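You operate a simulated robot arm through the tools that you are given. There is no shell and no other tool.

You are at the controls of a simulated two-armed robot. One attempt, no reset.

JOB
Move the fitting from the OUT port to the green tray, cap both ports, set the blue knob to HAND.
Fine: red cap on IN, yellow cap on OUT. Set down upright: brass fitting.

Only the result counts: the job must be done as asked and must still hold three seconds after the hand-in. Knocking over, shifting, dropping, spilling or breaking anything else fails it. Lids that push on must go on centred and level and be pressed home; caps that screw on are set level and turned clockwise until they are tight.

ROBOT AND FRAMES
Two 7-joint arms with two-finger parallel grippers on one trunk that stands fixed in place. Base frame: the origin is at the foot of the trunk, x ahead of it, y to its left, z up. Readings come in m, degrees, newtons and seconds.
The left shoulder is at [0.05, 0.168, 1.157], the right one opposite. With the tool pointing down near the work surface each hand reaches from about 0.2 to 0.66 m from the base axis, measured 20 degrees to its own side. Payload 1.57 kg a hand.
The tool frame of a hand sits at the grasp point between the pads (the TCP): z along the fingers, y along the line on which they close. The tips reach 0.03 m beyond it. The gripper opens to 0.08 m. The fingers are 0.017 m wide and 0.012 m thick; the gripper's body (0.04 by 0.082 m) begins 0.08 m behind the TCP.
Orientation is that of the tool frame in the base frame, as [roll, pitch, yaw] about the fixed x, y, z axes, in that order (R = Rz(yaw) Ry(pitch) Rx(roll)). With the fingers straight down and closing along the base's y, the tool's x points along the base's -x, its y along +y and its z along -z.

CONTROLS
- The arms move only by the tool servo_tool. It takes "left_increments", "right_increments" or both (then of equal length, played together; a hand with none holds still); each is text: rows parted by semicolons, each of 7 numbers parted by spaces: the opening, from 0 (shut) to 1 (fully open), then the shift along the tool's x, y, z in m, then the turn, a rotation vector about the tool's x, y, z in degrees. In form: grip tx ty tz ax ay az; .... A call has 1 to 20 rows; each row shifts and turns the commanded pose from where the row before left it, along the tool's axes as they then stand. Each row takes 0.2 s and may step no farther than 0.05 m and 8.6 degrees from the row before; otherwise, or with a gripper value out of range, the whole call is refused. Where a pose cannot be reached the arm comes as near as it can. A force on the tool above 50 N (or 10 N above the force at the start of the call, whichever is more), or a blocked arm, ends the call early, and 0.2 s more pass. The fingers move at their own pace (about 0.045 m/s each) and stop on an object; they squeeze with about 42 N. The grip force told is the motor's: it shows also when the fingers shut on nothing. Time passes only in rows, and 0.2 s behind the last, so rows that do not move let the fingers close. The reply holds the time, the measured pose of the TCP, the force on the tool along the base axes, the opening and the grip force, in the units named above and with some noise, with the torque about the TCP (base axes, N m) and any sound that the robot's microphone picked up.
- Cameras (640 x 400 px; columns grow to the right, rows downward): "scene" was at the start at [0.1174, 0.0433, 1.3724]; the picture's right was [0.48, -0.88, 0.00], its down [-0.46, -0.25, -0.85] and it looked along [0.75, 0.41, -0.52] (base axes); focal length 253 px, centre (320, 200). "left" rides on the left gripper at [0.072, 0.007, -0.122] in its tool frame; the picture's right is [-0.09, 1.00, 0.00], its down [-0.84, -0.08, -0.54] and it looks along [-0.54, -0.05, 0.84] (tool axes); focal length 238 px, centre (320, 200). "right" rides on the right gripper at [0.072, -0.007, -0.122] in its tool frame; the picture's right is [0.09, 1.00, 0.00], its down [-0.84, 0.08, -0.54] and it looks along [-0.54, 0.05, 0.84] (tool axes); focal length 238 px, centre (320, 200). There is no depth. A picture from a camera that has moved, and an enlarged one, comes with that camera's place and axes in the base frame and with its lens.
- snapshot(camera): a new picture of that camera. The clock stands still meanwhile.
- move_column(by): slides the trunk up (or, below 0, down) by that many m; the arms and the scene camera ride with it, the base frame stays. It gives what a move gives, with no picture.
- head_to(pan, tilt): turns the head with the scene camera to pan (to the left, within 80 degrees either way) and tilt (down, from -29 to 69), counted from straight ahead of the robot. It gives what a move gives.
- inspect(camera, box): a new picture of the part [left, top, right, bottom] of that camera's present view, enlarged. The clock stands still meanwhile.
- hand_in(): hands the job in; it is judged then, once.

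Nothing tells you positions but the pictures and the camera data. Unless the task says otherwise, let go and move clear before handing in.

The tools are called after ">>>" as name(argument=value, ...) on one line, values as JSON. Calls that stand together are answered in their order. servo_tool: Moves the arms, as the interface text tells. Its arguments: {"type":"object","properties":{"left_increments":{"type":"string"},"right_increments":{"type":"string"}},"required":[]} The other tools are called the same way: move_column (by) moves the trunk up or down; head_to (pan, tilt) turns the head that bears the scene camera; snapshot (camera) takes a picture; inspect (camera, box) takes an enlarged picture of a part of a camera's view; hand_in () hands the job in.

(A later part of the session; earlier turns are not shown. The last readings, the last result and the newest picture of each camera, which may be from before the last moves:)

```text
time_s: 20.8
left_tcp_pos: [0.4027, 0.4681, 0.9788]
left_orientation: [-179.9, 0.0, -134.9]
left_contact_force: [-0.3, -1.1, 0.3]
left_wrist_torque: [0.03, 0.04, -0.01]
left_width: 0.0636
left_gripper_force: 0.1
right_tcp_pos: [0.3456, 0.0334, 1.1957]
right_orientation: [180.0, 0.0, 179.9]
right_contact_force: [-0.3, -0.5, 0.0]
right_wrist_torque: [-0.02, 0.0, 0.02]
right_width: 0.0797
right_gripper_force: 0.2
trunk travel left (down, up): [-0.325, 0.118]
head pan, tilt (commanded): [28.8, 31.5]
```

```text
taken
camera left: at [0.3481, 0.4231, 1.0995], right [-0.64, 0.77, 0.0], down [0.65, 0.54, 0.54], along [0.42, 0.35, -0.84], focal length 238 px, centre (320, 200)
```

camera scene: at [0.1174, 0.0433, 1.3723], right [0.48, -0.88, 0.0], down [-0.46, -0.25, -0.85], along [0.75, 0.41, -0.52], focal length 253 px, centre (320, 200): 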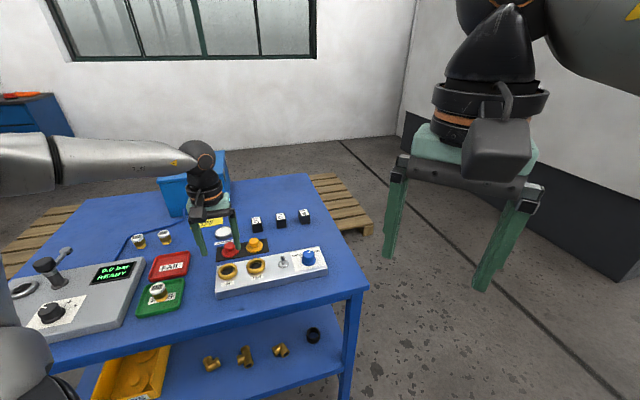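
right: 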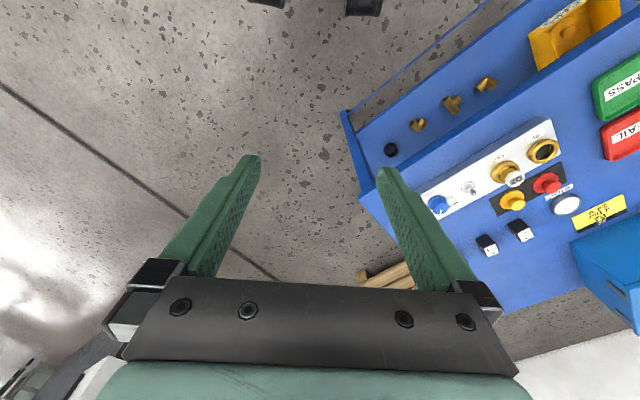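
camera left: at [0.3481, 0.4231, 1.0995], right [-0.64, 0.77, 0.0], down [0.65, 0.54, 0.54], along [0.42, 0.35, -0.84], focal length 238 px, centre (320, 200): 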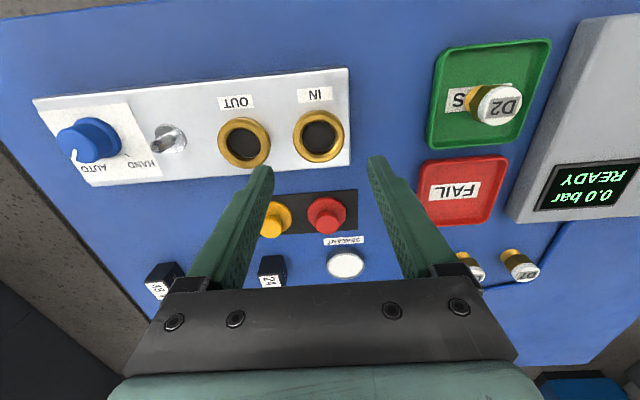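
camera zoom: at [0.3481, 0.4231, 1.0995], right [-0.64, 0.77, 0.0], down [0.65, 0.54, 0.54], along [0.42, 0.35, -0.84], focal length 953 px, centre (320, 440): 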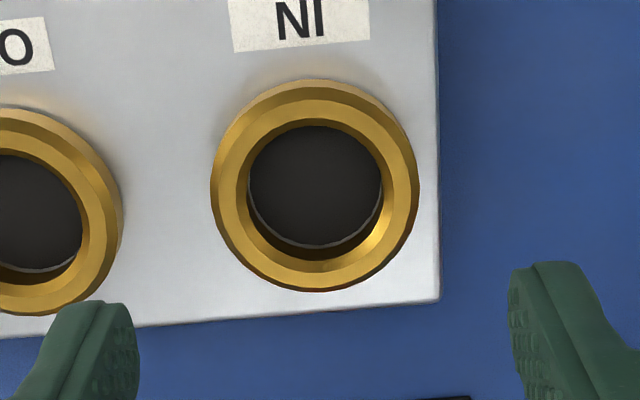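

IN port sits within about 1 mm of the tool axis. Now I'll go 112 mm forward to hover over the red cap and check the reach and alignment there.

>>> servo_tool(left_increments="0.6 -0.02 0 0 0 0 0; 0.6 -0.03 0 0 0 0 0; 0.6 -0.03 0 0 0 0 0; 0.6 -0.022 0 0 0 0 0; 0.6 -0.010 0 0.01 0 0 0; 0.6 0 0 0.01 0 0 0; 0.6 0 0 0 0 0 0; 0.6 0 0 0 0 0 0")

>>> inspect(camera="left", box=[240, 90, 400, 190])

>>> inspect(camera="scene", box=[190, 200, 290, 280])

```text
time_s: 22.6
left_tcp_pos: [0.481, 0.5462, 0.9586]
left_orientation: [179.9, -0.1, -134.9]
left_contact_force: [0.3, -0.8, 0.3]
left_wrist_torque: [-0.01, -0.04, 0.03]
left_width: 0.0479
left_gripper_force: 0.1
right_tcp_pos: [0.3461, 0.0329, 1.1953]
right_orientation: [180.0, 0.0, -180.0]
right_contact_force: [0.2, -0.3, 0.5]
right_wrist_torque: [0.01, -0.04, 0.0]
right_width: 0.0801
right_gripper_force: 0.0
trunk travel left (down, up): [-0.325, 0.118]
head pan, tilt (commanded): [28.8, 31.5]
```

```text
4.00 times, centred on (320, 140) of left
camera zoom: at [0.4264, 0.5018, 1.0801], right [-0.64, 0.77, 0.0], down [0.65, 0.54, 0.54], along [0.42, 0.35, -0.84], focal length 953 px, centre (320, 440)
```

zoom: 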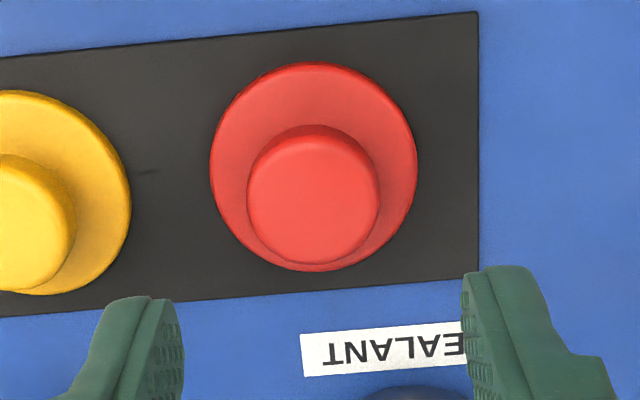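

```text
5.00 times, centred on (240, 240) of scene
camera zoom: at [0.1174, 0.0433, 1.3724], right [0.48, -0.88, 0.0], down [-0.46, -0.25, -0.85], along [0.75, 0.41, -0.52], focal length 1266 px, centre (720, 0)
```

zoom: 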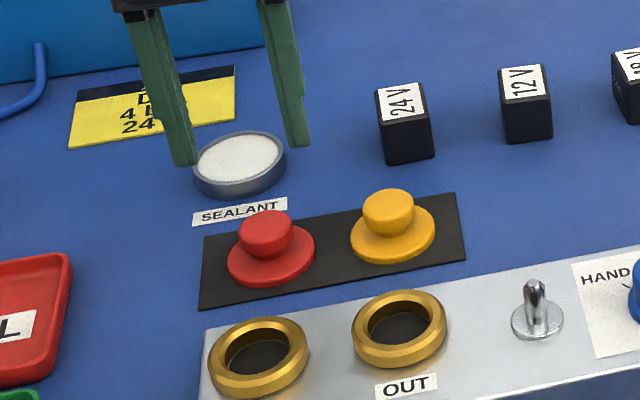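

The reach is good and the cap is about 1 mm to the tool's −y side. I'll correct that, go lower and recheck.

>>> servo_tool(left_increments="0.6 0 -0.0009 0.015 0 0 0; 0.6 0 0 0.015 0 0 0; 0.6 0 0 0.009 0 0 0; 0.6 0 0 0 0 0 0; 0.6 0 0 0 0 0 0")

>>> inspect(camera="left", box=[240, 100, 400, 200])

>>> inspect(camera="scene", box=[200, 210, 280, 270])

```text
time_s: 23.8
left_tcp_pos: [0.482, 0.5474, 0.92]
left_orientation: [179.9, -0.1, -134.9]
left_contact_force: [-0.1, -0.2, -0.3]
left_wrist_torque: [0.03, 0.02, -0.02]
left_width: 0.0483
left_gripper_force: 0.1
right_tcp_pos: [0.3464, 0.0332, 1.195]
right_orientation: [-180.0, 0.0, 179.9]
right_contact_force: [-1.4, -0.5, -0.2]
right_wrist_torque: [0.02, 0.0, 0.0]
right_width: 0.0797
right_gripper_force: 0.0
trunk travel left (down, up): [-0.325, 0.118]
head pan, tilt (commanded): [28.8, 31.5]
```

```text
4.00 times, centred on (320, 150) of left
camera zoom: at [0.4268, 0.5018, 1.0415], right [-0.64, 0.77, 0.0], down [0.65, 0.54, 0.54], along [0.42, 0.35, -0.84], focal length 953 px, centre (320, 400)
```

zoom: 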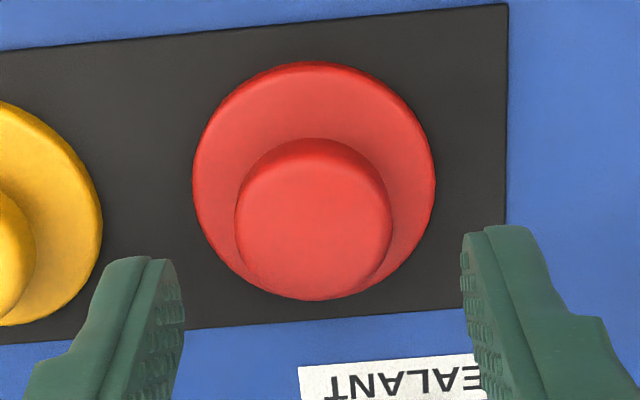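

```text
6.67 times, centred on (240, 240) of scene
camera zoom: at [0.1174, 0.0433, 1.3723], right [0.48, -0.88, 0.0], down [-0.46, -0.25, -0.85], along [0.75, 0.41, -0.52], focal length 1688 px, centre (853, -67)
```

zoom: 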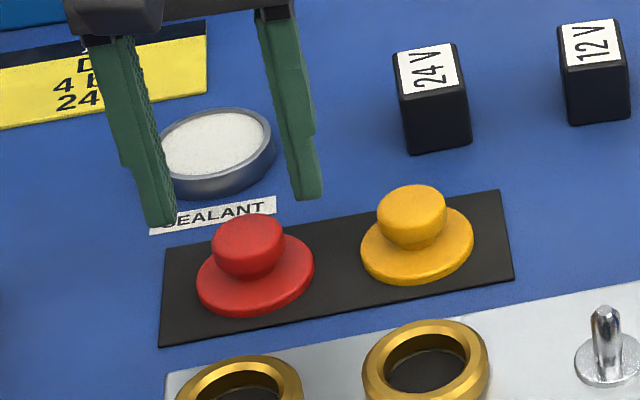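

The heights are uncertain by a few millimetres, so I'll lower until the fingertips are beside the knob, where tips and knob can be compared at equal depth.

>>> servo_tool(left_increments="0.6 0 0 0.01 0 0 0; 0.6 0 0 0.01 0 0 0; 0.6 0 0 0.006 0 0 0; 0.5 0 0 0 0 0 0; 0.5 0 0 0 0 0 0")

>>> inspect(camera="left", box=[240, 110, 400, 210])

>>> inspect(camera="scene", box=[205, 220, 265, 260])

```text
time_s: 25.0
left_tcp_pos: [0.4818, 0.5469, 0.8953]
left_orientation: [-180.0, 0.1, -134.8]
left_contact_force: [-0.1, 0.2, 0.3]
left_wrist_torque: [0.01, 0.0, -0.03]
left_width: 0.0401
left_gripper_force: 0.0
right_tcp_pos: [0.3464, 0.0332, 1.1939]
right_orientation: [180.0, 0.0, -179.9]
right_contact_force: [0.3, -0.6, 0.7]
right_wrist_torque: [0.0, 0.0, 0.0]
right_width: 0.0799
right_gripper_force: 0.0
trunk travel left (down, up): [-0.325, 0.118]
head pan, tilt (commanded): [28.8, 31.5]
```

```text
4.00 times, centred on (320, 160) of left
camera zoom: at [0.427, 0.5019, 1.0153], right [-0.64, 0.77, 0.0], down [0.65, 0.54, 0.54], along [0.42, 0.35, -0.84], focal length 953 px, centre (320, 360)
```

zoom: 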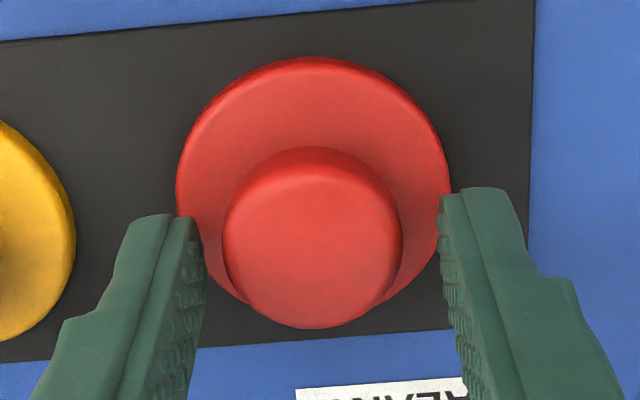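

```text
10.00 times, centred on (235, 240) of scene
camera zoom: at [0.1174, 0.0433, 1.3724], right [0.48, -0.88, 0.0], down [-0.46, -0.25, -0.85], along [0.75, 0.41, -0.52], focal length 2532 px, centre (1170, -200)
```

zoom: 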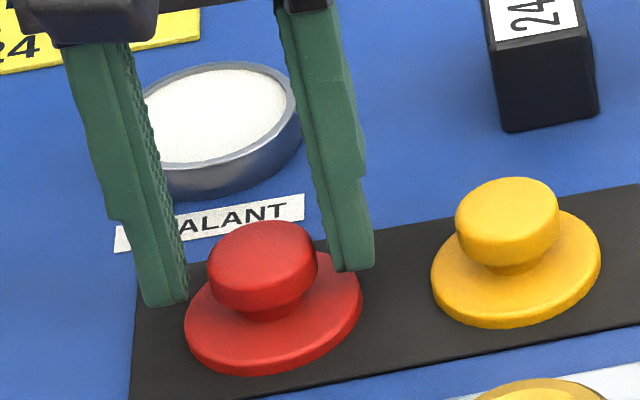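

The knob head spans z≈0.861–0.872 and is centred to within about 1 mm. I'll lower slightly, grip the knob and lift.

>>> servo_tool(left_increments="0.5 0.0005 -0.0005 0.0035 0 0 0; 0.5 0 0 0 0 0 0; 0 0 0 0 0 0 0; 0 0 0 0 0 0 0; 0 0 0 0 0 0 0; 0 0 0 0 0 0 0")

>>> inspect(camera="left", box=[240, 110, 400, 210])

>>> inspect(camera="scene", box=[205, 220, 265, 260])

```text
time_s: 26.4
left_tcp_pos: [0.4827, 0.5467, 0.8925]
left_orientation: [180.0, 0.0, -134.9]
left_contact_force: [0.2, 0.5, 1.2]
left_wrist_torque: [0.0, -0.02, 0.0]
left_width: 0.0248
left_gripper_force: 36.8
right_tcp_pos: [0.3451, 0.0324, 1.1951]
right_orientation: [180.0, 0.0, -179.9]
right_contact_force: [0.5, 0.1, -0.2]
right_wrist_torque: [-0.02, -0.03, 0.01]
right_width: 0.08
right_gripper_force: 0.0
trunk travel left (down, up): [-0.325, 0.118]
head pan, tilt (commanded): [28.8, 31.5]
```

```text
4.00 times, centred on (320, 160) of left
camera zoom: at [0.4269, 0.5012, 1.012], right [-0.64, 0.77, 0.0], down [0.65, 0.54, 0.54], along [0.42, 0.35, -0.84], focal length 953 px, centre (320, 360)
```

zoom: 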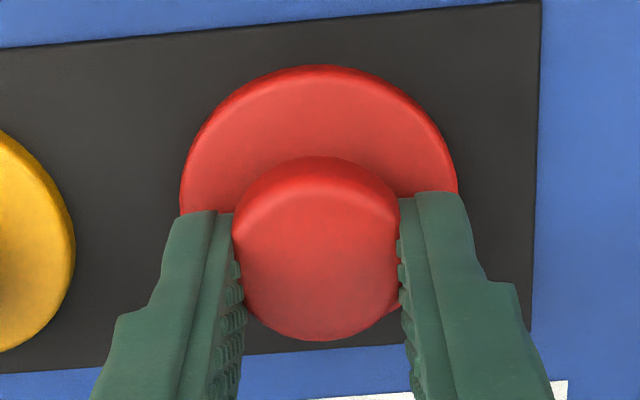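

```text
10.00 times, centred on (235, 240) of scene
camera zoom: at [0.1173, 0.0432, 1.3724], right [0.48, -0.88, 0.0], down [-0.46, -0.25, -0.85], along [0.75, 0.41, -0.52], focal length 2532 px, centre (1170, -200)
```

zoom: 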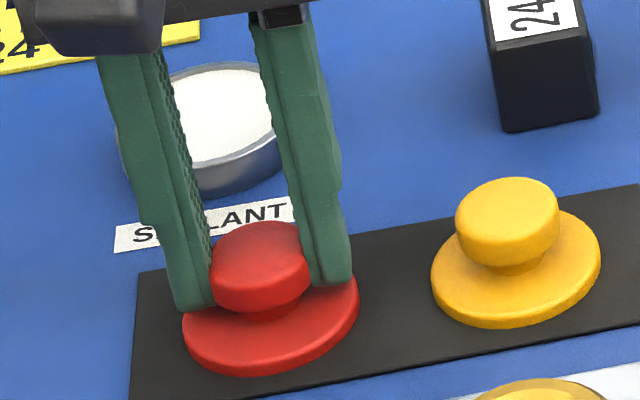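

Gripped. Now I'll lift slowly, watching the force.

>>> servo_tool(left_increments="0 0 0 -0.003 0 0 0; 0 0 0 -0.004 0 0 0; 0 0 0 -0.008 0 0 0; 0 0 0 -0.015 0 0 0; 0 0 0 -0.02 0 0 0; 0 0 0 -0.02 0 0 0; 0 0 0 -0.01 0 0 0; 0 0 0 0 0 0 0")

>>> inspect(camera="scene", box=[195, 195, 275, 265])

>>> inspect(camera="left", box=[240, 110, 400, 210])

```text
time_s: 28.2
left_tcp_pos: [0.4834, 0.5465, 0.9705]
left_orientation: [180.0, -0.1, -134.8]
left_contact_force: [0.1, 0.2, 0.0]
left_wrist_torque: [0.01, 0.01, 0.01]
left_width: 0.0244
left_gripper_force: 35.9
right_tcp_pos: [0.3454, 0.033, 1.1951]
right_orientation: [-180.0, -0.1, 180.0]
right_contact_force: [0.1, 0.1, 0.0]
right_wrist_torque: [0.0, 0.01, 0.0]
right_width: 0.08
right_gripper_force: 0.0
trunk travel left (down, up): [-0.325, 0.118]
head pan, tilt (commanded): [28.8, 31.5]
```

```text
5.71 times, centred on (235, 230) of scene
camera zoom: at [0.1174, 0.0433, 1.3723], right [0.48, -0.88, 0.0], down [-0.46, -0.25, -0.85], along [0.75, 0.41, -0.52], focal length 1447 px, centre (806, 29)
```

zoom: 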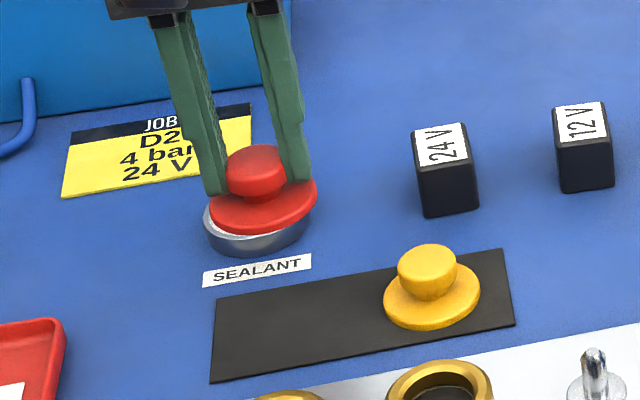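

```text
4.00 times, centred on (320, 160) of left
camera zoom: at [0.4275, 0.5011, 1.0912], right [-0.64, 0.77, 0.0], down [0.65, 0.54, 0.54], along [0.42, 0.35, -0.84], focal length 953 px, centre (320, 360)
```

zoom: 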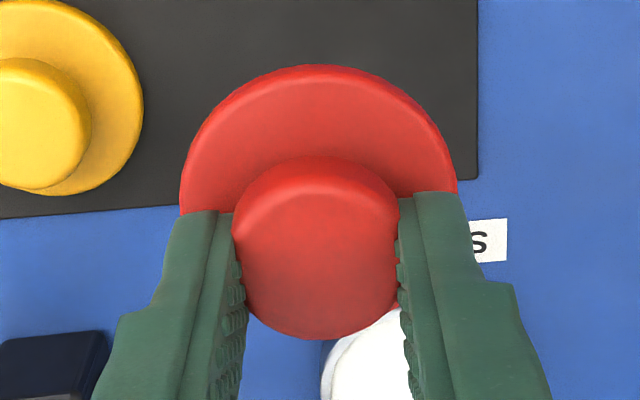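

The cap is held level and hasn't slipped. I'll bring it back over IN and check concentricity from both cameras before lowering.

>>> servo_tool(left_increments="0 0.02 0 0 0 0 0; 0 0.03 0 0 0 0 0; 0 0.03 0.0004 0 0 0 0; 0 0.02 0.0004 0 0 0 0; 0 0.0103 0 0.01 0 0 0; 0 0 0 0.015 0 0 0; 0 0 0 0 0 0 0; 0 0 0 0 0 0 0")

>>> inspect(camera="scene", box=[190, 225, 270, 285])

>>> inspect(camera="left", box=[240, 110, 400, 210])

```text
time_s: 30.0
left_tcp_pos: [0.4051, 0.4696, 0.9458]
left_orientation: [-180.0, 0.0, -134.9]
left_contact_force: [-0.2, 0.2, 1.3]
left_wrist_torque: [-0.01, 0.0, 0.0]
left_width: 0.0243
left_gripper_force: 36.1
right_tcp_pos: [0.3451, 0.0338, 1.1952]
right_orientation: [-179.9, 0.1, 180.0]
right_contact_force: [0.2, 0.3, -0.5]
right_wrist_torque: [0.01, 0.0, -0.02]
right_width: 0.08
right_gripper_force: 0.0
trunk travel left (down, up): [-0.325, 0.118]
head pan, tilt (commanded): [28.8, 31.5]
```

```text
6.67 times, centred on (230, 255) of scene
camera zoom: at [0.1174, 0.0433, 1.3723], right [0.48, -0.88, 0.0], down [-0.46, -0.25, -0.85], along [0.75, 0.41, -0.52], focal length 1688 px, centre (920, -167)
```

zoom: 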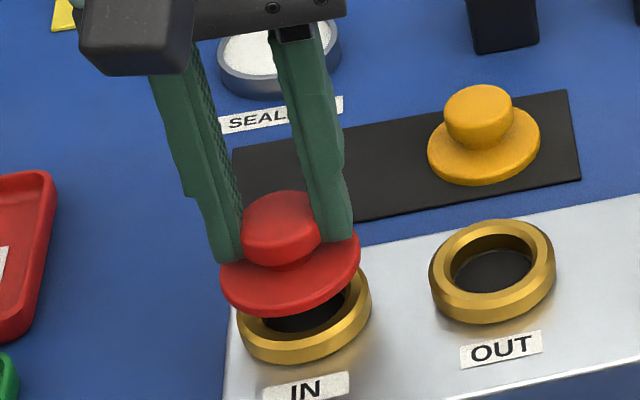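

```text
4.00 times, centred on (320, 160) of left
camera zoom: at [0.3494, 0.4238, 1.0665], right [-0.64, 0.77, 0.0], down [0.65, 0.54, 0.54], along [0.42, 0.35, -0.84], focal length 953 px, centre (320, 360)
```

zoom: 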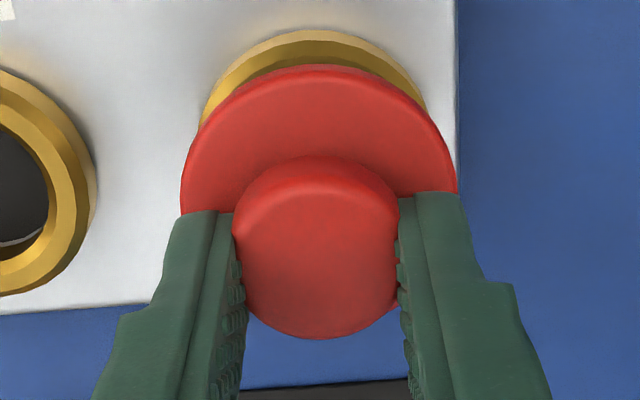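

The cap looks centred. I'll zoom in to check that it's level before lowering.

>>> inspect(camera="scene", box=[210, 245, 250, 275])

>>> inspect(camera="scene", box=[240, 230, 280, 275])

>>> inspect(camera="left", box=[280, 110, 360, 160])

>>> snapshot(camera="right")

```text
13.33 times, centred on (230, 260) of scene
camera zoom: at [0.1174, 0.0433, 1.3723], right [0.48, -0.88, 0.0], down [-0.46, -0.25, -0.85], along [0.75, 0.41, -0.52], focal length 3377 px, centre (1520, -600)
```

zoom: 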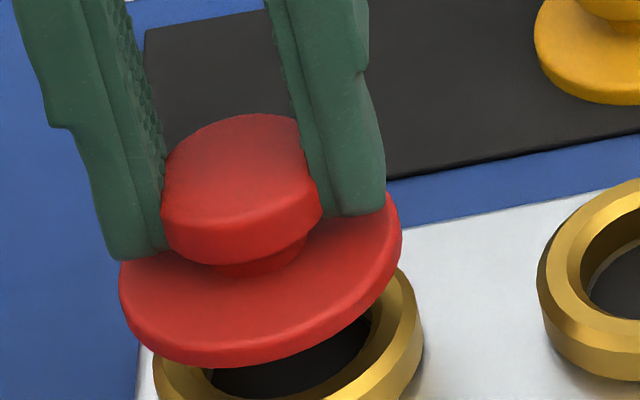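

```text
8.89 times, centred on (260, 252) of scene
camera zoom: at [0.1174, 0.0433, 1.3723], right [0.48, -0.88, 0.0], down [-0.46, -0.25, -0.85], along [0.75, 0.41, -0.52], focal length 2251 px, centre (853, -267)
```

zoom: 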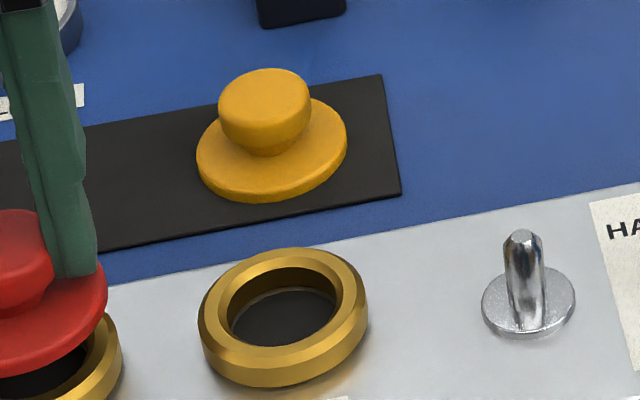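

```text
8.00 times, centred on (320, 135) of left
camera zoom: at [0.3494, 0.4238, 1.0665], right [-0.64, 0.77, 0.0], down [0.65, 0.54, 0.54], along [0.42, 0.35, -0.84], focal length 1907 px, centre (320, 720)
```

zoom: 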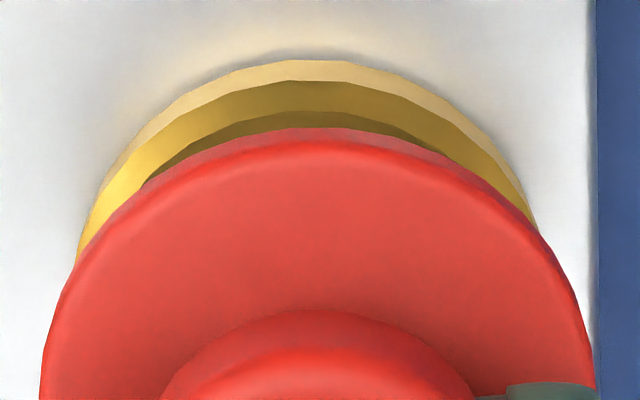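

```text
taken
camera right: at [0.2745, 0.0255, 1.3157], right [-0.09, 1.0, 0.0], down [0.84, 0.08, 0.54], along [0.54, 0.05, -0.84], focal length 238 px, centre (320, 200)
```

right: 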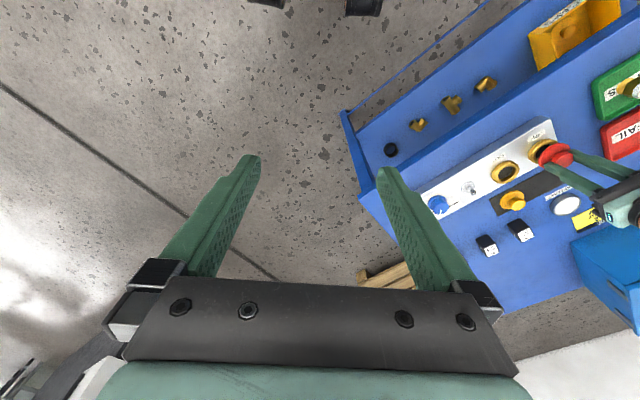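

The cap looks level and about 0.8 mm to the tool's +y side of the ring. I'll correct that and lower to just above contact.

>>> servo_tool(left_increments="0 0 -0.0008 0.004 0 0 0; 0 0 0 0.004 0 0 0; 0 0 0 0.004 0 0 0; 0 0 0 0 0 0 0; 0 0 0 0 0 0 0")

>>> inspect(camera="scene", box=[210, 245, 250, 285])

>>> inspect(camera="left", box=[270, 120, 370, 180])

```text
time_s: 31.2
left_tcp_pos: [0.4045, 0.4686, 0.934]
left_orientation: [180.0, 0.0, -134.9]
left_contact_force: [0.4, 0.2, -0.3]
left_wrist_torque: [-0.02, 0.0, 0.02]
left_width: 0.0243
left_gripper_force: 36.3
right_tcp_pos: [0.3467, 0.0338, 1.195]
right_orientation: [-180.0, 0.1, -180.0]
right_contact_force: [-0.3, -0.2, 0.2]
right_wrist_torque: [0.02, -0.02, 0.01]
right_width: 0.0799
right_gripper_force: 0.1
trunk travel left (down, up): [-0.325, 0.118]
head pan, tilt (commanded): [28.8, 31.5]
```

```text
10.00 times, centred on (230, 265) of scene
camera zoom: at [0.1174, 0.0433, 1.3723], right [0.48, -0.88, 0.0], down [-0.46, -0.25, -0.85], along [0.75, 0.41, -0.52], focal length 2532 px, centre (1220, -450)
```

zoom: 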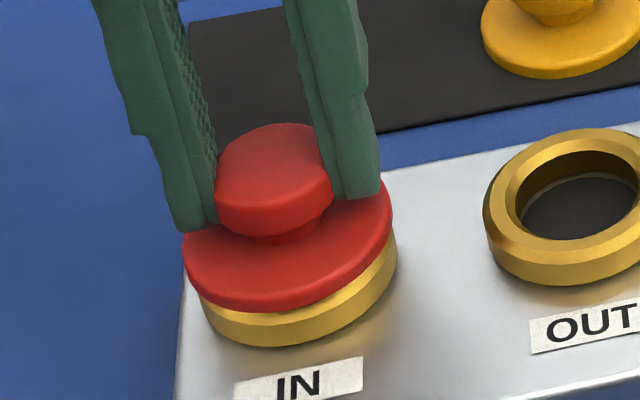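

```text
6.40 times, centred on (320, 150) of left
camera zoom: at [0.3495, 0.4231, 1.0541], right [-0.64, 0.77, 0.0], down [0.65, 0.54, 0.54], along [0.42, 0.35, -0.84], focal length 1525 px, centre (320, 520)
```

zoom: 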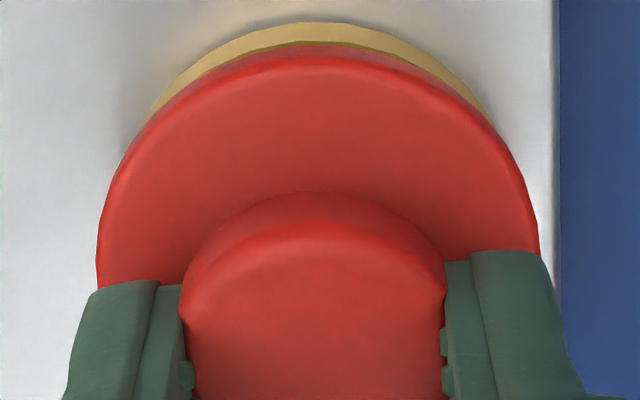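

It looks concentric. I'll keep lowering in small steps until contact.

>>> servo_tool(left_increments="0 0 0 0.002 0 0 0; 0 0 0 0.002 0 0 0; 0 0 0 0.001 0 0 0; 0 0 0 0 0 0 0")

```text
time_s: 32.2
left_tcp_pos: [0.4066, 0.4681, 0.9313]
left_orientation: [-180.0, 0.2, -134.8]
left_contact_force: [0.9, 0.9, 13.4]
left_wrist_torque: [0.17, 0.23, 0.04]
left_width: 0.0244
left_gripper_force: 36.4
right_tcp_pos: [0.3459, 0.0324, 1.1945]
right_orientation: [179.9, 0.0, -180.0]
right_contact_force: [-0.1, -0.8, 0.4]
right_wrist_torque: [0.0, 0.02, 0.02]
right_width: 0.08
right_gripper_force: 0.0
trunk travel left (down, up): [-0.325, 0.118]
head pan, tilt (commanded): [28.8, 31.5]
heard: snap
```

I heard a snap with 13 N of contact. I'll look at how the cap sits.

>>> inspect(camera="scene", box=[210, 245, 250, 285])

>>> inspect(camera="left", box=[270, 120, 370, 180])

```text
10.00 times, centred on (230, 265) of scene
camera zoom: at [0.1165, 0.0422, 1.3727], right [0.48, -0.88, 0.0], down [-0.46, -0.25, -0.85], along [0.75, 0.41, -0.52], focal length 2532 px, centre (1220, -450)
```

zoom: 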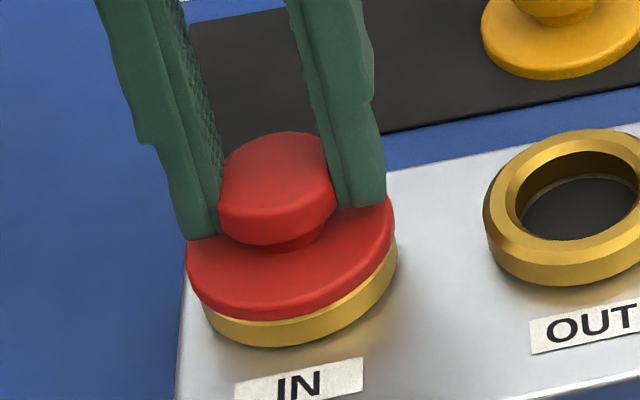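

```text
6.40 times, centred on (320, 150) of left
camera zoom: at [0.3495, 0.4222, 1.051], right [-0.64, 0.77, 0.0], down [0.64, 0.54, 0.55], along [0.42, 0.35, -0.84], focal length 1525 px, centre (320, 520)
```

zoom: 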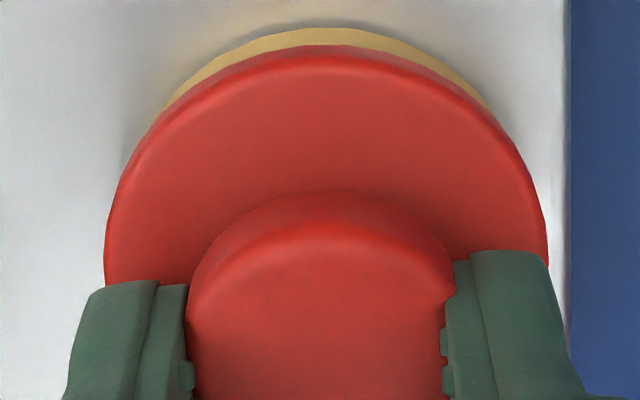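

The cap has settled onto the ring. I'll press further to be sure it's home, watching the height and force.

>>> servo_tool(left_increments="0 0 0 0.001 0 0 0; 0 0 0 0.001 0 0 0; 0 0 0 0.001 0 0 0; 0 0 0 0 0 0 0")

>>> inspect(camera="scene", box=[210, 245, 250, 285])

```text
time_s: 33.2
left_tcp_pos: [0.4048, 0.4677, 0.9303]
left_orientation: [-179.8, 0.5, -134.9]
left_contact_force: [1.2, 8.2, 34.8]
left_wrist_torque: [0.3, 0.11, 0.02]
left_width: 0.0246
left_gripper_force: 35.9
right_tcp_pos: [0.3449, 0.0312, 1.1947]
right_orientation: [179.9, 0.1, 179.9]
right_contact_force: [0.5, -0.1, 0.8]
right_wrist_torque: [0.02, 0.0, 0.0]
right_width: 0.0797
right_gripper_force: 0.0
trunk travel left (down, up): [-0.325, 0.118]
head pan, tilt (commanded): [28.8, 31.5]
```

```text
10.00 times, centred on (230, 265) of scene
camera zoom: at [0.1151, 0.0412, 1.3729], right [0.48, -0.88, 0.0], down [-0.46, -0.25, -0.85], along [0.75, 0.41, -0.52], focal length 2532 px, centre (1220, -450)
```

zoom: 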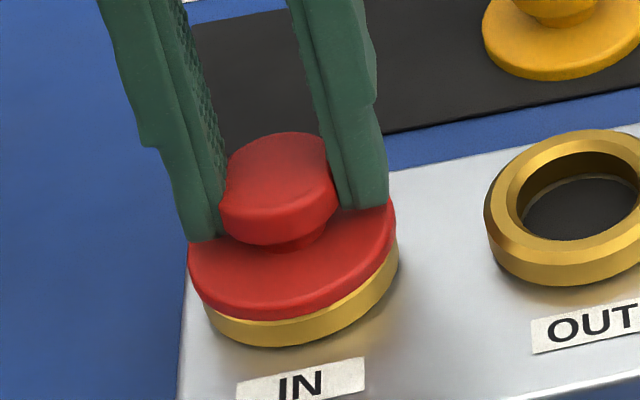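

The cap is firmly home: it snapped and stayed put at 35 N. I'll unload, release and rise.

>>> servo_tool(left_increments="0 0 0 -0.002 0 0 0; 0 0 0 -0.002 0 0 0; 0 0 0 -0.0015 0 0 0; 0 0 0 0 0 0 0; 0.5 0 0 0 0 0 0; 0.6 0 0 0 0 0 0; 0.6 0 0 0 0 0 0; 0.6 0 0 0 0 0 0")

>>> inspect(camera="scene", box=[200, 235, 260, 285])

```text
time_s: 35.0
left_tcp_pos: [0.4042, 0.4684, 0.931]
left_orientation: [180.0, 0.0, -134.9]
left_contact_force: [0.0, 0.0, -0.2]
left_wrist_torque: [0.02, 0.02, -0.01]
left_width: 0.0477
left_gripper_force: 0.2
right_tcp_pos: [0.345, 0.0321, 1.195]
right_orientation: [180.0, 0.0, -180.0]
right_contact_force: [-1.1, -1.1, 1.0]
right_wrist_torque: [0.0, -0.01, 0.01]
right_width: 0.0802
right_gripper_force: 0.1
trunk travel left (down, up): [-0.325, 0.118]
head pan, tilt (commanded): [28.8, 31.5]
heard: snap
```

```text
8.00 times, centred on (230, 260) of scene
camera zoom: at [0.1174, 0.0433, 1.3724], right [0.48, -0.88, 0.0], down [-0.46, -0.25, -0.85], along [0.75, 0.41, -0.52], focal length 2026 px, centre (1040, -280)
```

zoom: 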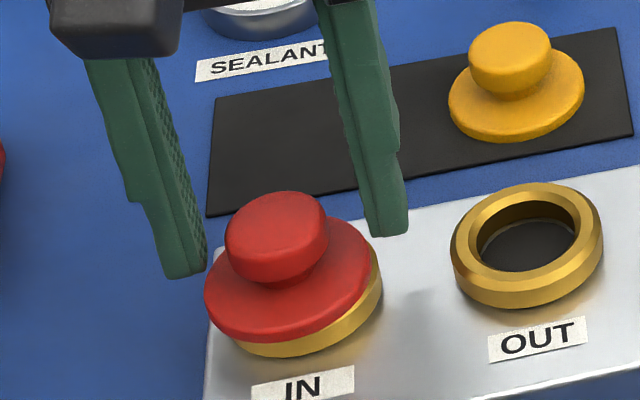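

There was a second snap on release and the cap looks slightly shifted. I'll look closer before doing anything else.

>>> inspect(camera="scene", box=[212, 250, 252, 280])

>>> inspect(camera="left", box=[260, 110, 380, 190])

>>> inspect(camera="right", box=[480, 120, 600, 200])

```text
13.33 times, centred on (232, 265) of scene
camera zoom: at [0.1174, 0.0433, 1.3724], right [0.48, -0.88, 0.0], down [-0.46, -0.25, -0.85], along [0.75, 0.41, -0.52], focal length 3377 px, centre (1493, -667)
```

zoom: 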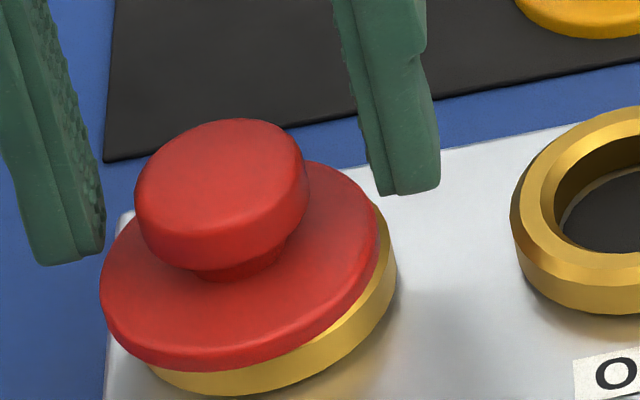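

```text
5.00 times, centred on (320, 150) of left
camera zoom: at [0.3493, 0.4229, 1.0521], right [-0.64, 0.77, 0.0], down [0.65, 0.54, 0.54], along [0.42, 0.35, -0.84], focal length 1192 px, centre (320, 450)
```

zoom: 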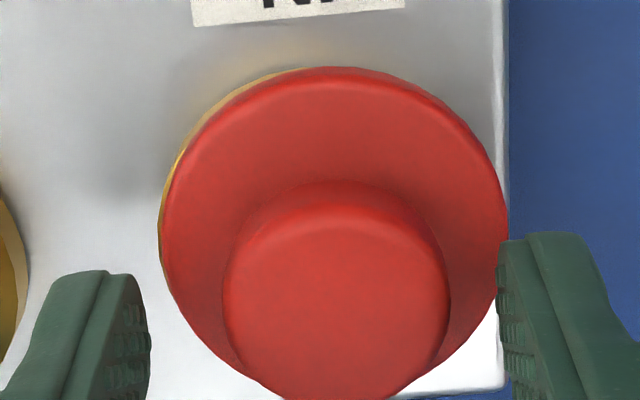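

```text
5.00 times, centred on (540, 160) of right
camera zoom: at [0.2744, 0.0255, 1.3157], right [-0.09, 1.0, 0.0], down [0.84, 0.08, 0.54], along [0.54, 0.05, -0.84], focal length 1192 px, centre (-780, 400)
```

zoom: 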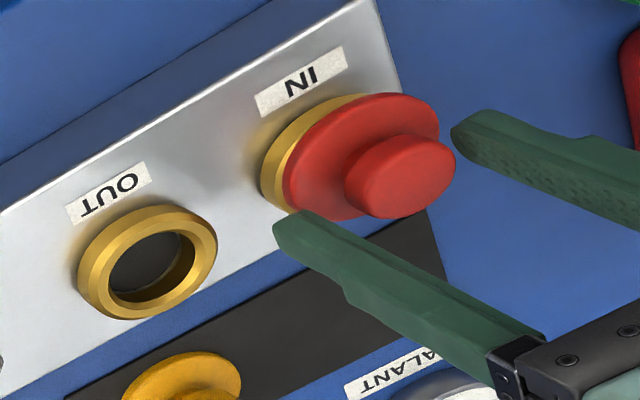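

The cap has come to rest about 3 mm off centre, so it isn't seated. I'll raise the hand straight up to see it clearly and understand why.

>>> servo_tool(left_increments="0.7 0 0 -0.01 0 0 0; 0.8 0 0 -0.02 0 0 0; 0.8 0 0 -0.018 0 0 0; 0.8 0 0 0 0 0 0; 0.8 0 0 0 0 0 0")

>>> inspect(camera="left", box=[240, 90, 400, 190])

>>> inspect(camera="scene", box=[212, 250, 252, 280])

>>> inspect(camera="right", box=[500, 130, 570, 180])

```text
time_s: 36.2
left_tcp_pos: [0.4037, 0.4672, 0.98]
left_orientation: [-180.0, 0.1, -134.8]
left_contact_force: [-0.1, 0.4, 0.4]
left_wrist_torque: [0.02, -0.02, 0.01]
left_width: 0.0642
left_gripper_force: 0.0
right_tcp_pos: [0.3463, 0.0319, 1.1939]
right_orientation: [-180.0, 0.0, 180.0]
right_contact_force: [0.2, -0.2, -0.1]
right_wrist_torque: [0.02, 0.03, -0.05]
right_width: 0.0799
right_gripper_force: 0.0
trunk travel left (down, up): [-0.325, 0.118]
head pan, tilt (commanded): [28.8, 31.5]
```

```text
4.00 times, centred on (320, 140) of left
camera zoom: at [0.3493, 0.4222, 1.1004], right [-0.64, 0.77, 0.0], down [0.65, 0.54, 0.54], along [0.42, 0.35, -0.84], focal length 953 px, centre (320, 440)
```

zoom: 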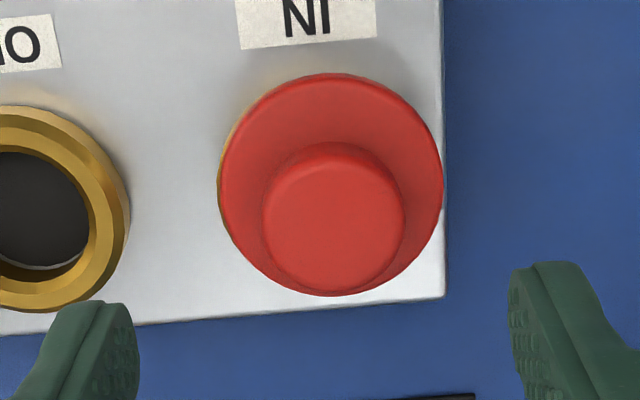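

```text
13.33 times, centred on (232, 265) of scene
camera zoom: at [0.1174, 0.0433, 1.3724], right [0.48, -0.88, 0.0], down [-0.46, -0.25, -0.85], along [0.75, 0.41, -0.52], focal length 3377 px, centre (1493, -667)
```

zoom: 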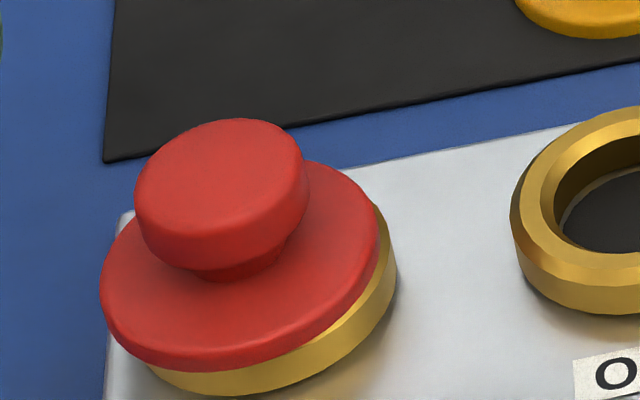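

```text
8.00 times, centred on (535, 155) of right
camera zoom: at [0.2744, 0.0254, 1.3157], right [-0.09, 1.0, 0.0], down [0.84, 0.08, 0.54], along [0.54, 0.05, -0.84], focal length 1907 px, centre (-1400, 560)
```

zoom: 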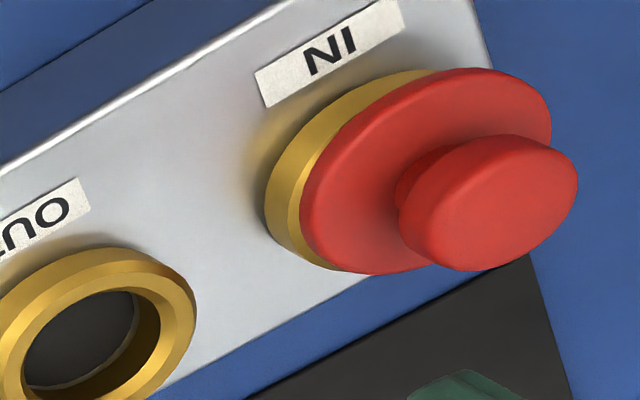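

The red cap rests on the ring but about 3 mm off to the tool's +y side. I'll recentre over it, come down and close gradually to feel how the knob grips.

>>> servo_tool(left_increments="0.6 0.002 0.0036 0 0 0 0; 0.6 0 0 0.015 0 0 0; 0.6 0 0 0.015 0 0 0; 0.6 0 0 0.01 0 0 0; 0.5 0 0 0 0 0 0; 0.42 0 0 0 0 0 0; 0.42 0 0 0 0 0 0")

>>> inspect(camera="left", box=[260, 110, 380, 190])

>>> inspect(camera="scene", box=[212, 245, 252, 275])

```text
time_s: 37.8
left_tcp_pos: [0.3995, 0.4684, 0.9391]
left_orientation: [180.0, 0.0, -134.9]
left_contact_force: [0.3, 0.5, 0.2]
left_wrist_torque: [0.04, -0.01, 0.01]
left_width: 0.0339
left_gripper_force: 0.1
right_tcp_pos: [0.3458, 0.0322, 1.1946]
right_orientation: [-180.0, 0.0, -180.0]
right_contact_force: [-0.7, -0.2, 0.2]
right_wrist_torque: [0.0, 0.02, 0.03]
right_width: 0.0797
right_gripper_force: 0.1
trunk travel left (down, up): [-0.325, 0.118]
head pan, tilt (commanded): [28.8, 31.5]
```

```text
5.00 times, centred on (320, 150) of left
camera zoom: at [0.3453, 0.4236, 1.06], right [-0.64, 0.77, 0.0], down [0.65, 0.54, 0.54], along [0.42, 0.35, -0.84], focal length 1192 px, centre (320, 450)
```

zoom: 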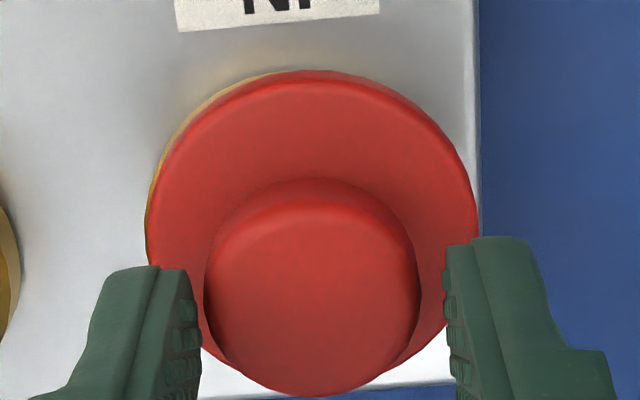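

```text
13.33 times, centred on (232, 260) of scene
camera zoom: at [0.1174, 0.0433, 1.3724], right [0.48, -0.88, 0.0], down [-0.46, -0.25, -0.85], along [0.75, 0.41, -0.52], focal length 3377 px, centre (1493, -600)
```

zoom: 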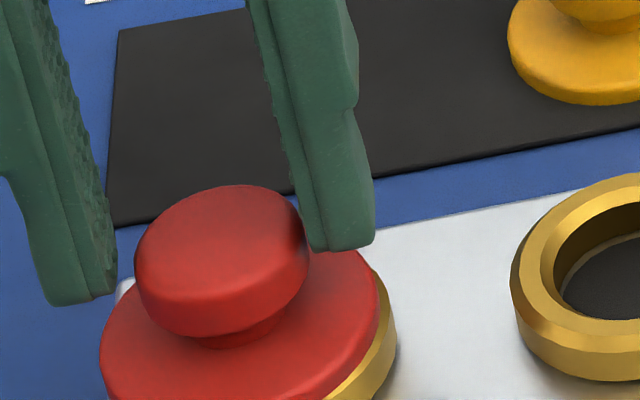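

>>> servo_tool(left_increments="0.42 0 -0.0006 0.0045 0 0 0; 0.42 0 0 0.004 0 0 0; 0.42 0 0 0 0 0 0; 0.38 0 0 0 0 0 0; 0.38 0 0 0 0 0 0")

>>> servo_tool(left_increments="0.35 0 0 0 0 0 0; 0.35 0 0 0 0 0 0")

>>> servo_tool(left_increments="0.32 0 0 0 0 0 0; 0.32 0 0 0 0 0 0")

>>> inspect(camera="left", box=[260, 110, 380, 190])

>>> inspect(camera="scene", box=[212, 245, 252, 275])

```text
time_s: 39.0
left_tcp_pos: [0.4009, 0.4671, 0.9307]
left_orientation: [-179.9, 0.0, -134.8]
left_contact_force: [0.2, -0.4, -0.3]
left_wrist_torque: [-0.02, 0.0, -0.01]
left_width: 0.0303
left_gripper_force: 0.1
right_tcp_pos: [0.3457, 0.0334, 1.1947]
right_orientation: [-180.0, -0.1, -179.9]
right_contact_force: [-0.1, 0.8, 0.0]
right_wrist_torque: [-0.01, 0.02, 0.04]
right_width: 0.08
right_gripper_force: 0.1
trunk travel left (down, up): [-0.325, 0.118]
head pan, tilt (commanded): [28.8, 31.5]
```

```text
time_s: 39.6
left_tcp_pos: [0.4009, 0.4693, 0.9307]
left_orientation: [180.0, 0.0, -134.9]
left_contact_force: [-0.5, -0.4, -0.1]
left_wrist_torque: [0.0, 0.01, -0.01]
left_width: 0.0287
left_gripper_force: 5.1
right_tcp_pos: [0.3467, 0.0325, 1.1944]
right_orientation: [-179.9, 0.0, -180.0]
right_contact_force: [-0.6, 1.4, -0.6]
right_wrist_torque: [-0.03, -0.03, 0.0]
right_width: 0.0802
right_gripper_force: 0.1
trunk travel left (down, up): [-0.325, 0.118]
head pan, tilt (commanded): [28.8, 31.5]
```

```text
time_s: 40.2
left_tcp_pos: [0.4013, 0.4682, 0.9315]
left_orientation: [-180.0, 0.0, -134.9]
left_contact_force: [-0.4, -0.5, -0.8]
left_wrist_torque: [0.02, -0.03, -0.06]
left_width: 0.0263
left_gripper_force: 28.9
right_tcp_pos: [0.3457, 0.0335, 1.1952]
right_orientation: [180.0, 0.0, 180.0]
right_contact_force: [-0.1, 0.1, -0.5]
right_wrist_torque: [-0.02, 0.01, 0.01]
right_width: 0.0801
right_gripper_force: 0.2
trunk travel left (down, up): [-0.325, 0.118]
head pan, tilt (commanded): [28.8, 31.5]
```

```text
5.00 times, centred on (320, 150) of left
camera zoom: at [0.3456, 0.4235, 1.0518], right [-0.64, 0.77, 0.0], down [0.65, 0.54, 0.54], along [0.42, 0.35, -0.84], focal length 1192 px, centre (320, 450)
```

zoom: 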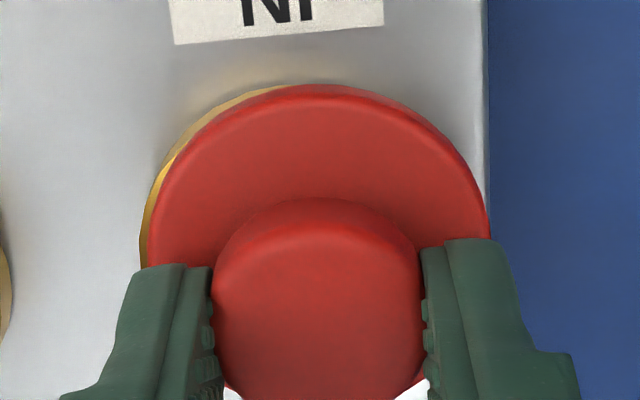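

```text
13.33 times, centred on (232, 260) of scene
camera zoom: at [0.1174, 0.0433, 1.3724], right [0.48, -0.88, 0.0], down [-0.46, -0.25, -0.85], along [0.75, 0.41, -0.52], focal length 3377 px, centre (1493, -600)
```

zoom: 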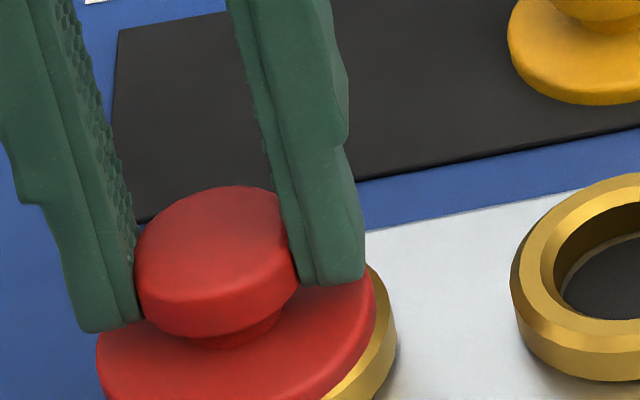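

The knob is slightly soft, which explains the kick when I released it. I'll hold it more gently and lift to see whether it's latched.

>>> servo_tool(left_increments="0.31 0 0 0 0 0 0; 0.31 0 0 -0.001 0 0 0; 0.31 0 0 -0.001 0 0 0; 0.31 0 0 0 0 0 0")

```text
time_s: 41.2
left_tcp_pos: [0.4001, 0.4692, 0.9333]
left_orientation: [-180.0, 0.0, -134.9]
left_contact_force: [0.0, -0.1, 0.1]
left_wrist_torque: [0.01, -0.04, 0.02]
left_width: 0.028
left_gripper_force: 13.6
right_tcp_pos: [0.3462, 0.0329, 1.1952]
right_orientation: [180.0, 0.0, 179.9]
right_contact_force: [0.4, 0.4, 0.1]
right_wrist_torque: [0.0, 0.04, 0.03]
right_width: 0.08
right_gripper_force: 0.1
trunk travel left (down, up): [-0.325, 0.118]
head pan, tilt (commanded): [28.8, 31.5]
```

>>> inspect(camera="left", box=[260, 110, 380, 190])

>>> inspect(camera="scene", box=[212, 250, 252, 280])

```text
5.00 times, centred on (320, 150) of left
camera zoom: at [0.3457, 0.4237, 1.0537], right [-0.64, 0.77, 0.0], down [0.65, 0.54, 0.54], along [0.42, 0.35, -0.84], focal length 1192 px, centre (320, 450)
```

zoom: 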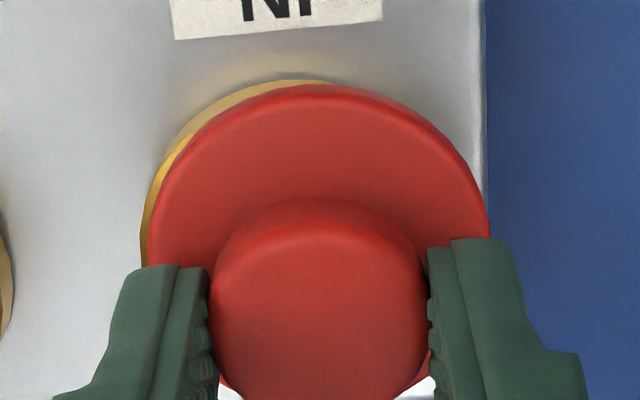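

```text
13.33 times, centred on (232, 265) of scene
camera zoom: at [0.1174, 0.0433, 1.3724], right [0.48, -0.88, 0.0], down [-0.46, -0.25, -0.85], along [0.75, 0.41, -0.52], focal length 3377 px, centre (1493, -667)
```

zoom: 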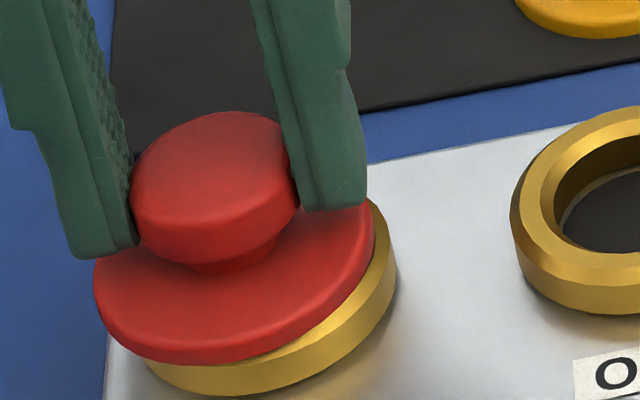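

The cap lifts freely, so it never latched. I'll raise it a little, recentre over the ring and check.

>>> servo_tool(left_increments="0.31 0 0 -0.003 0 0 0; 0.31 0 0 -0.003 0 0 0; 0.31 -0.0005 -0.0013 0 0 0 0; 0.31 -0.0005 -0.0013 0 0 0 0; 0.31 0 0 0 0 0 0; 0.31 0 0 0 0 0 0")

>>> inspect(camera="left", box=[260, 110, 380, 190])

>>> inspect(camera="scene", box=[212, 250, 252, 280])

>>> inspect(camera="right", box=[500, 130, 570, 180])

```text
time_s: 42.6
left_tcp_pos: [0.4025, 0.4683, 0.9391]
left_orientation: [180.0, 0.1, -134.9]
left_contact_force: [-0.3, 0.3, 0.0]
left_wrist_torque: [0.0, 0.03, 0.02]
left_width: 0.0282
left_gripper_force: 8.7
right_tcp_pos: [0.345, 0.0329, 1.1937]
right_orientation: [179.9, 0.0, 180.0]
right_contact_force: [-0.4, 0.2, -0.2]
right_wrist_torque: [0.0, -0.02, -0.02]
right_width: 0.0801
right_gripper_force: 0.1
trunk travel left (down, up): [-0.325, 0.118]
head pan, tilt (commanded): [28.8, 31.5]
```

```text
5.00 times, centred on (320, 150) of left
camera zoom: at [0.3484, 0.4224, 1.0597], right [-0.64, 0.77, 0.0], down [0.65, 0.54, 0.54], along [0.42, 0.35, -0.84], focal length 1192 px, centre (320, 450)
```

zoom: 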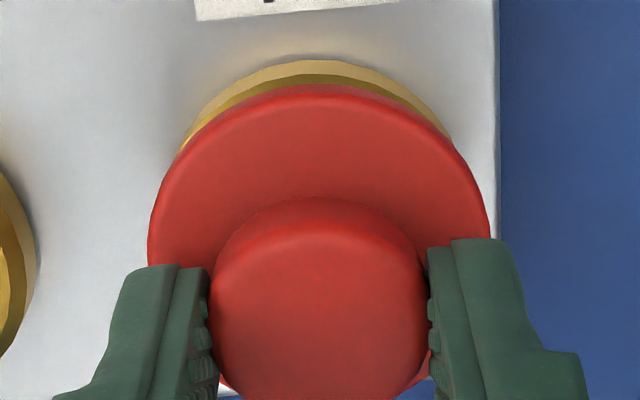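

```text
13.33 times, centred on (232, 265) of scene
camera zoom: at [0.1174, 0.0433, 1.3724], right [0.48, -0.88, 0.0], down [-0.46, -0.25, -0.85], along [0.75, 0.41, -0.52], focal length 3377 px, centre (1493, -667)
```

zoom: 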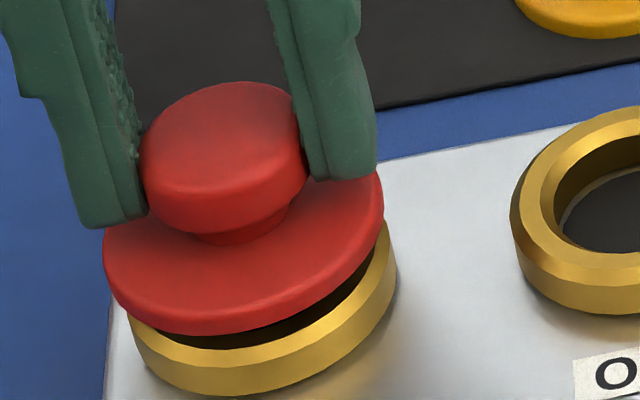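

```text
8.00 times, centred on (535, 155) of right
camera zoom: at [0.2744, 0.0255, 1.3157], right [-0.09, 1.0, 0.0], down [0.84, 0.08, 0.54], along [0.54, 0.05, -0.84], focal length 1907 px, centre (-1400, 560)
```

zoom: 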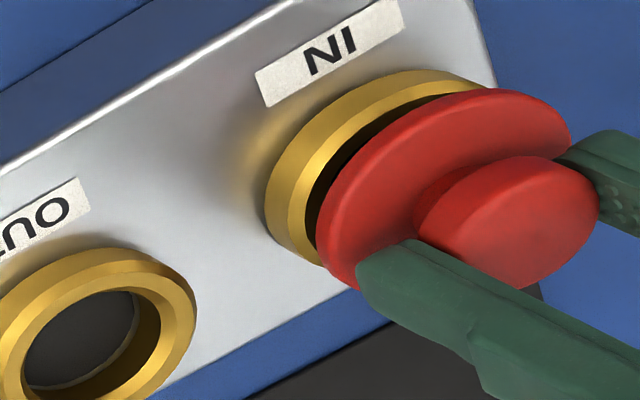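

Both cameras now show the cap level and concentric within about 0.5 mm. I'll lower it to a light touch and release it in gentle steps.

>>> servo_tool(left_increments="0.31 -0.0004 0 0.003 0 0 0; 0.31 0 0 0.003 0 0 0; 0.31 0 0 0.0015 0 0 0; 0.31 0 0 0 0 0 0")

```text
time_s: 43.6
left_tcp_pos: [0.4029, 0.467, 0.9318]
left_orientation: [-180.0, 0.0, -134.9]
left_contact_force: [0.1, -0.5, 0.7]
left_wrist_torque: [-0.02, 0.03, 0.0]
left_width: 0.0276
left_gripper_force: 21.3
right_tcp_pos: [0.3461, 0.0335, 1.1947]
right_orientation: [-180.0, -0.1, -180.0]
right_contact_force: [0.8, 0.5, -0.6]
right_wrist_torque: [0.02, 0.0, 0.0]
right_width: 0.08
right_gripper_force: 0.0
trunk travel left (down, up): [-0.325, 0.118]
head pan, tilt (commanded): [28.8, 31.5]
```

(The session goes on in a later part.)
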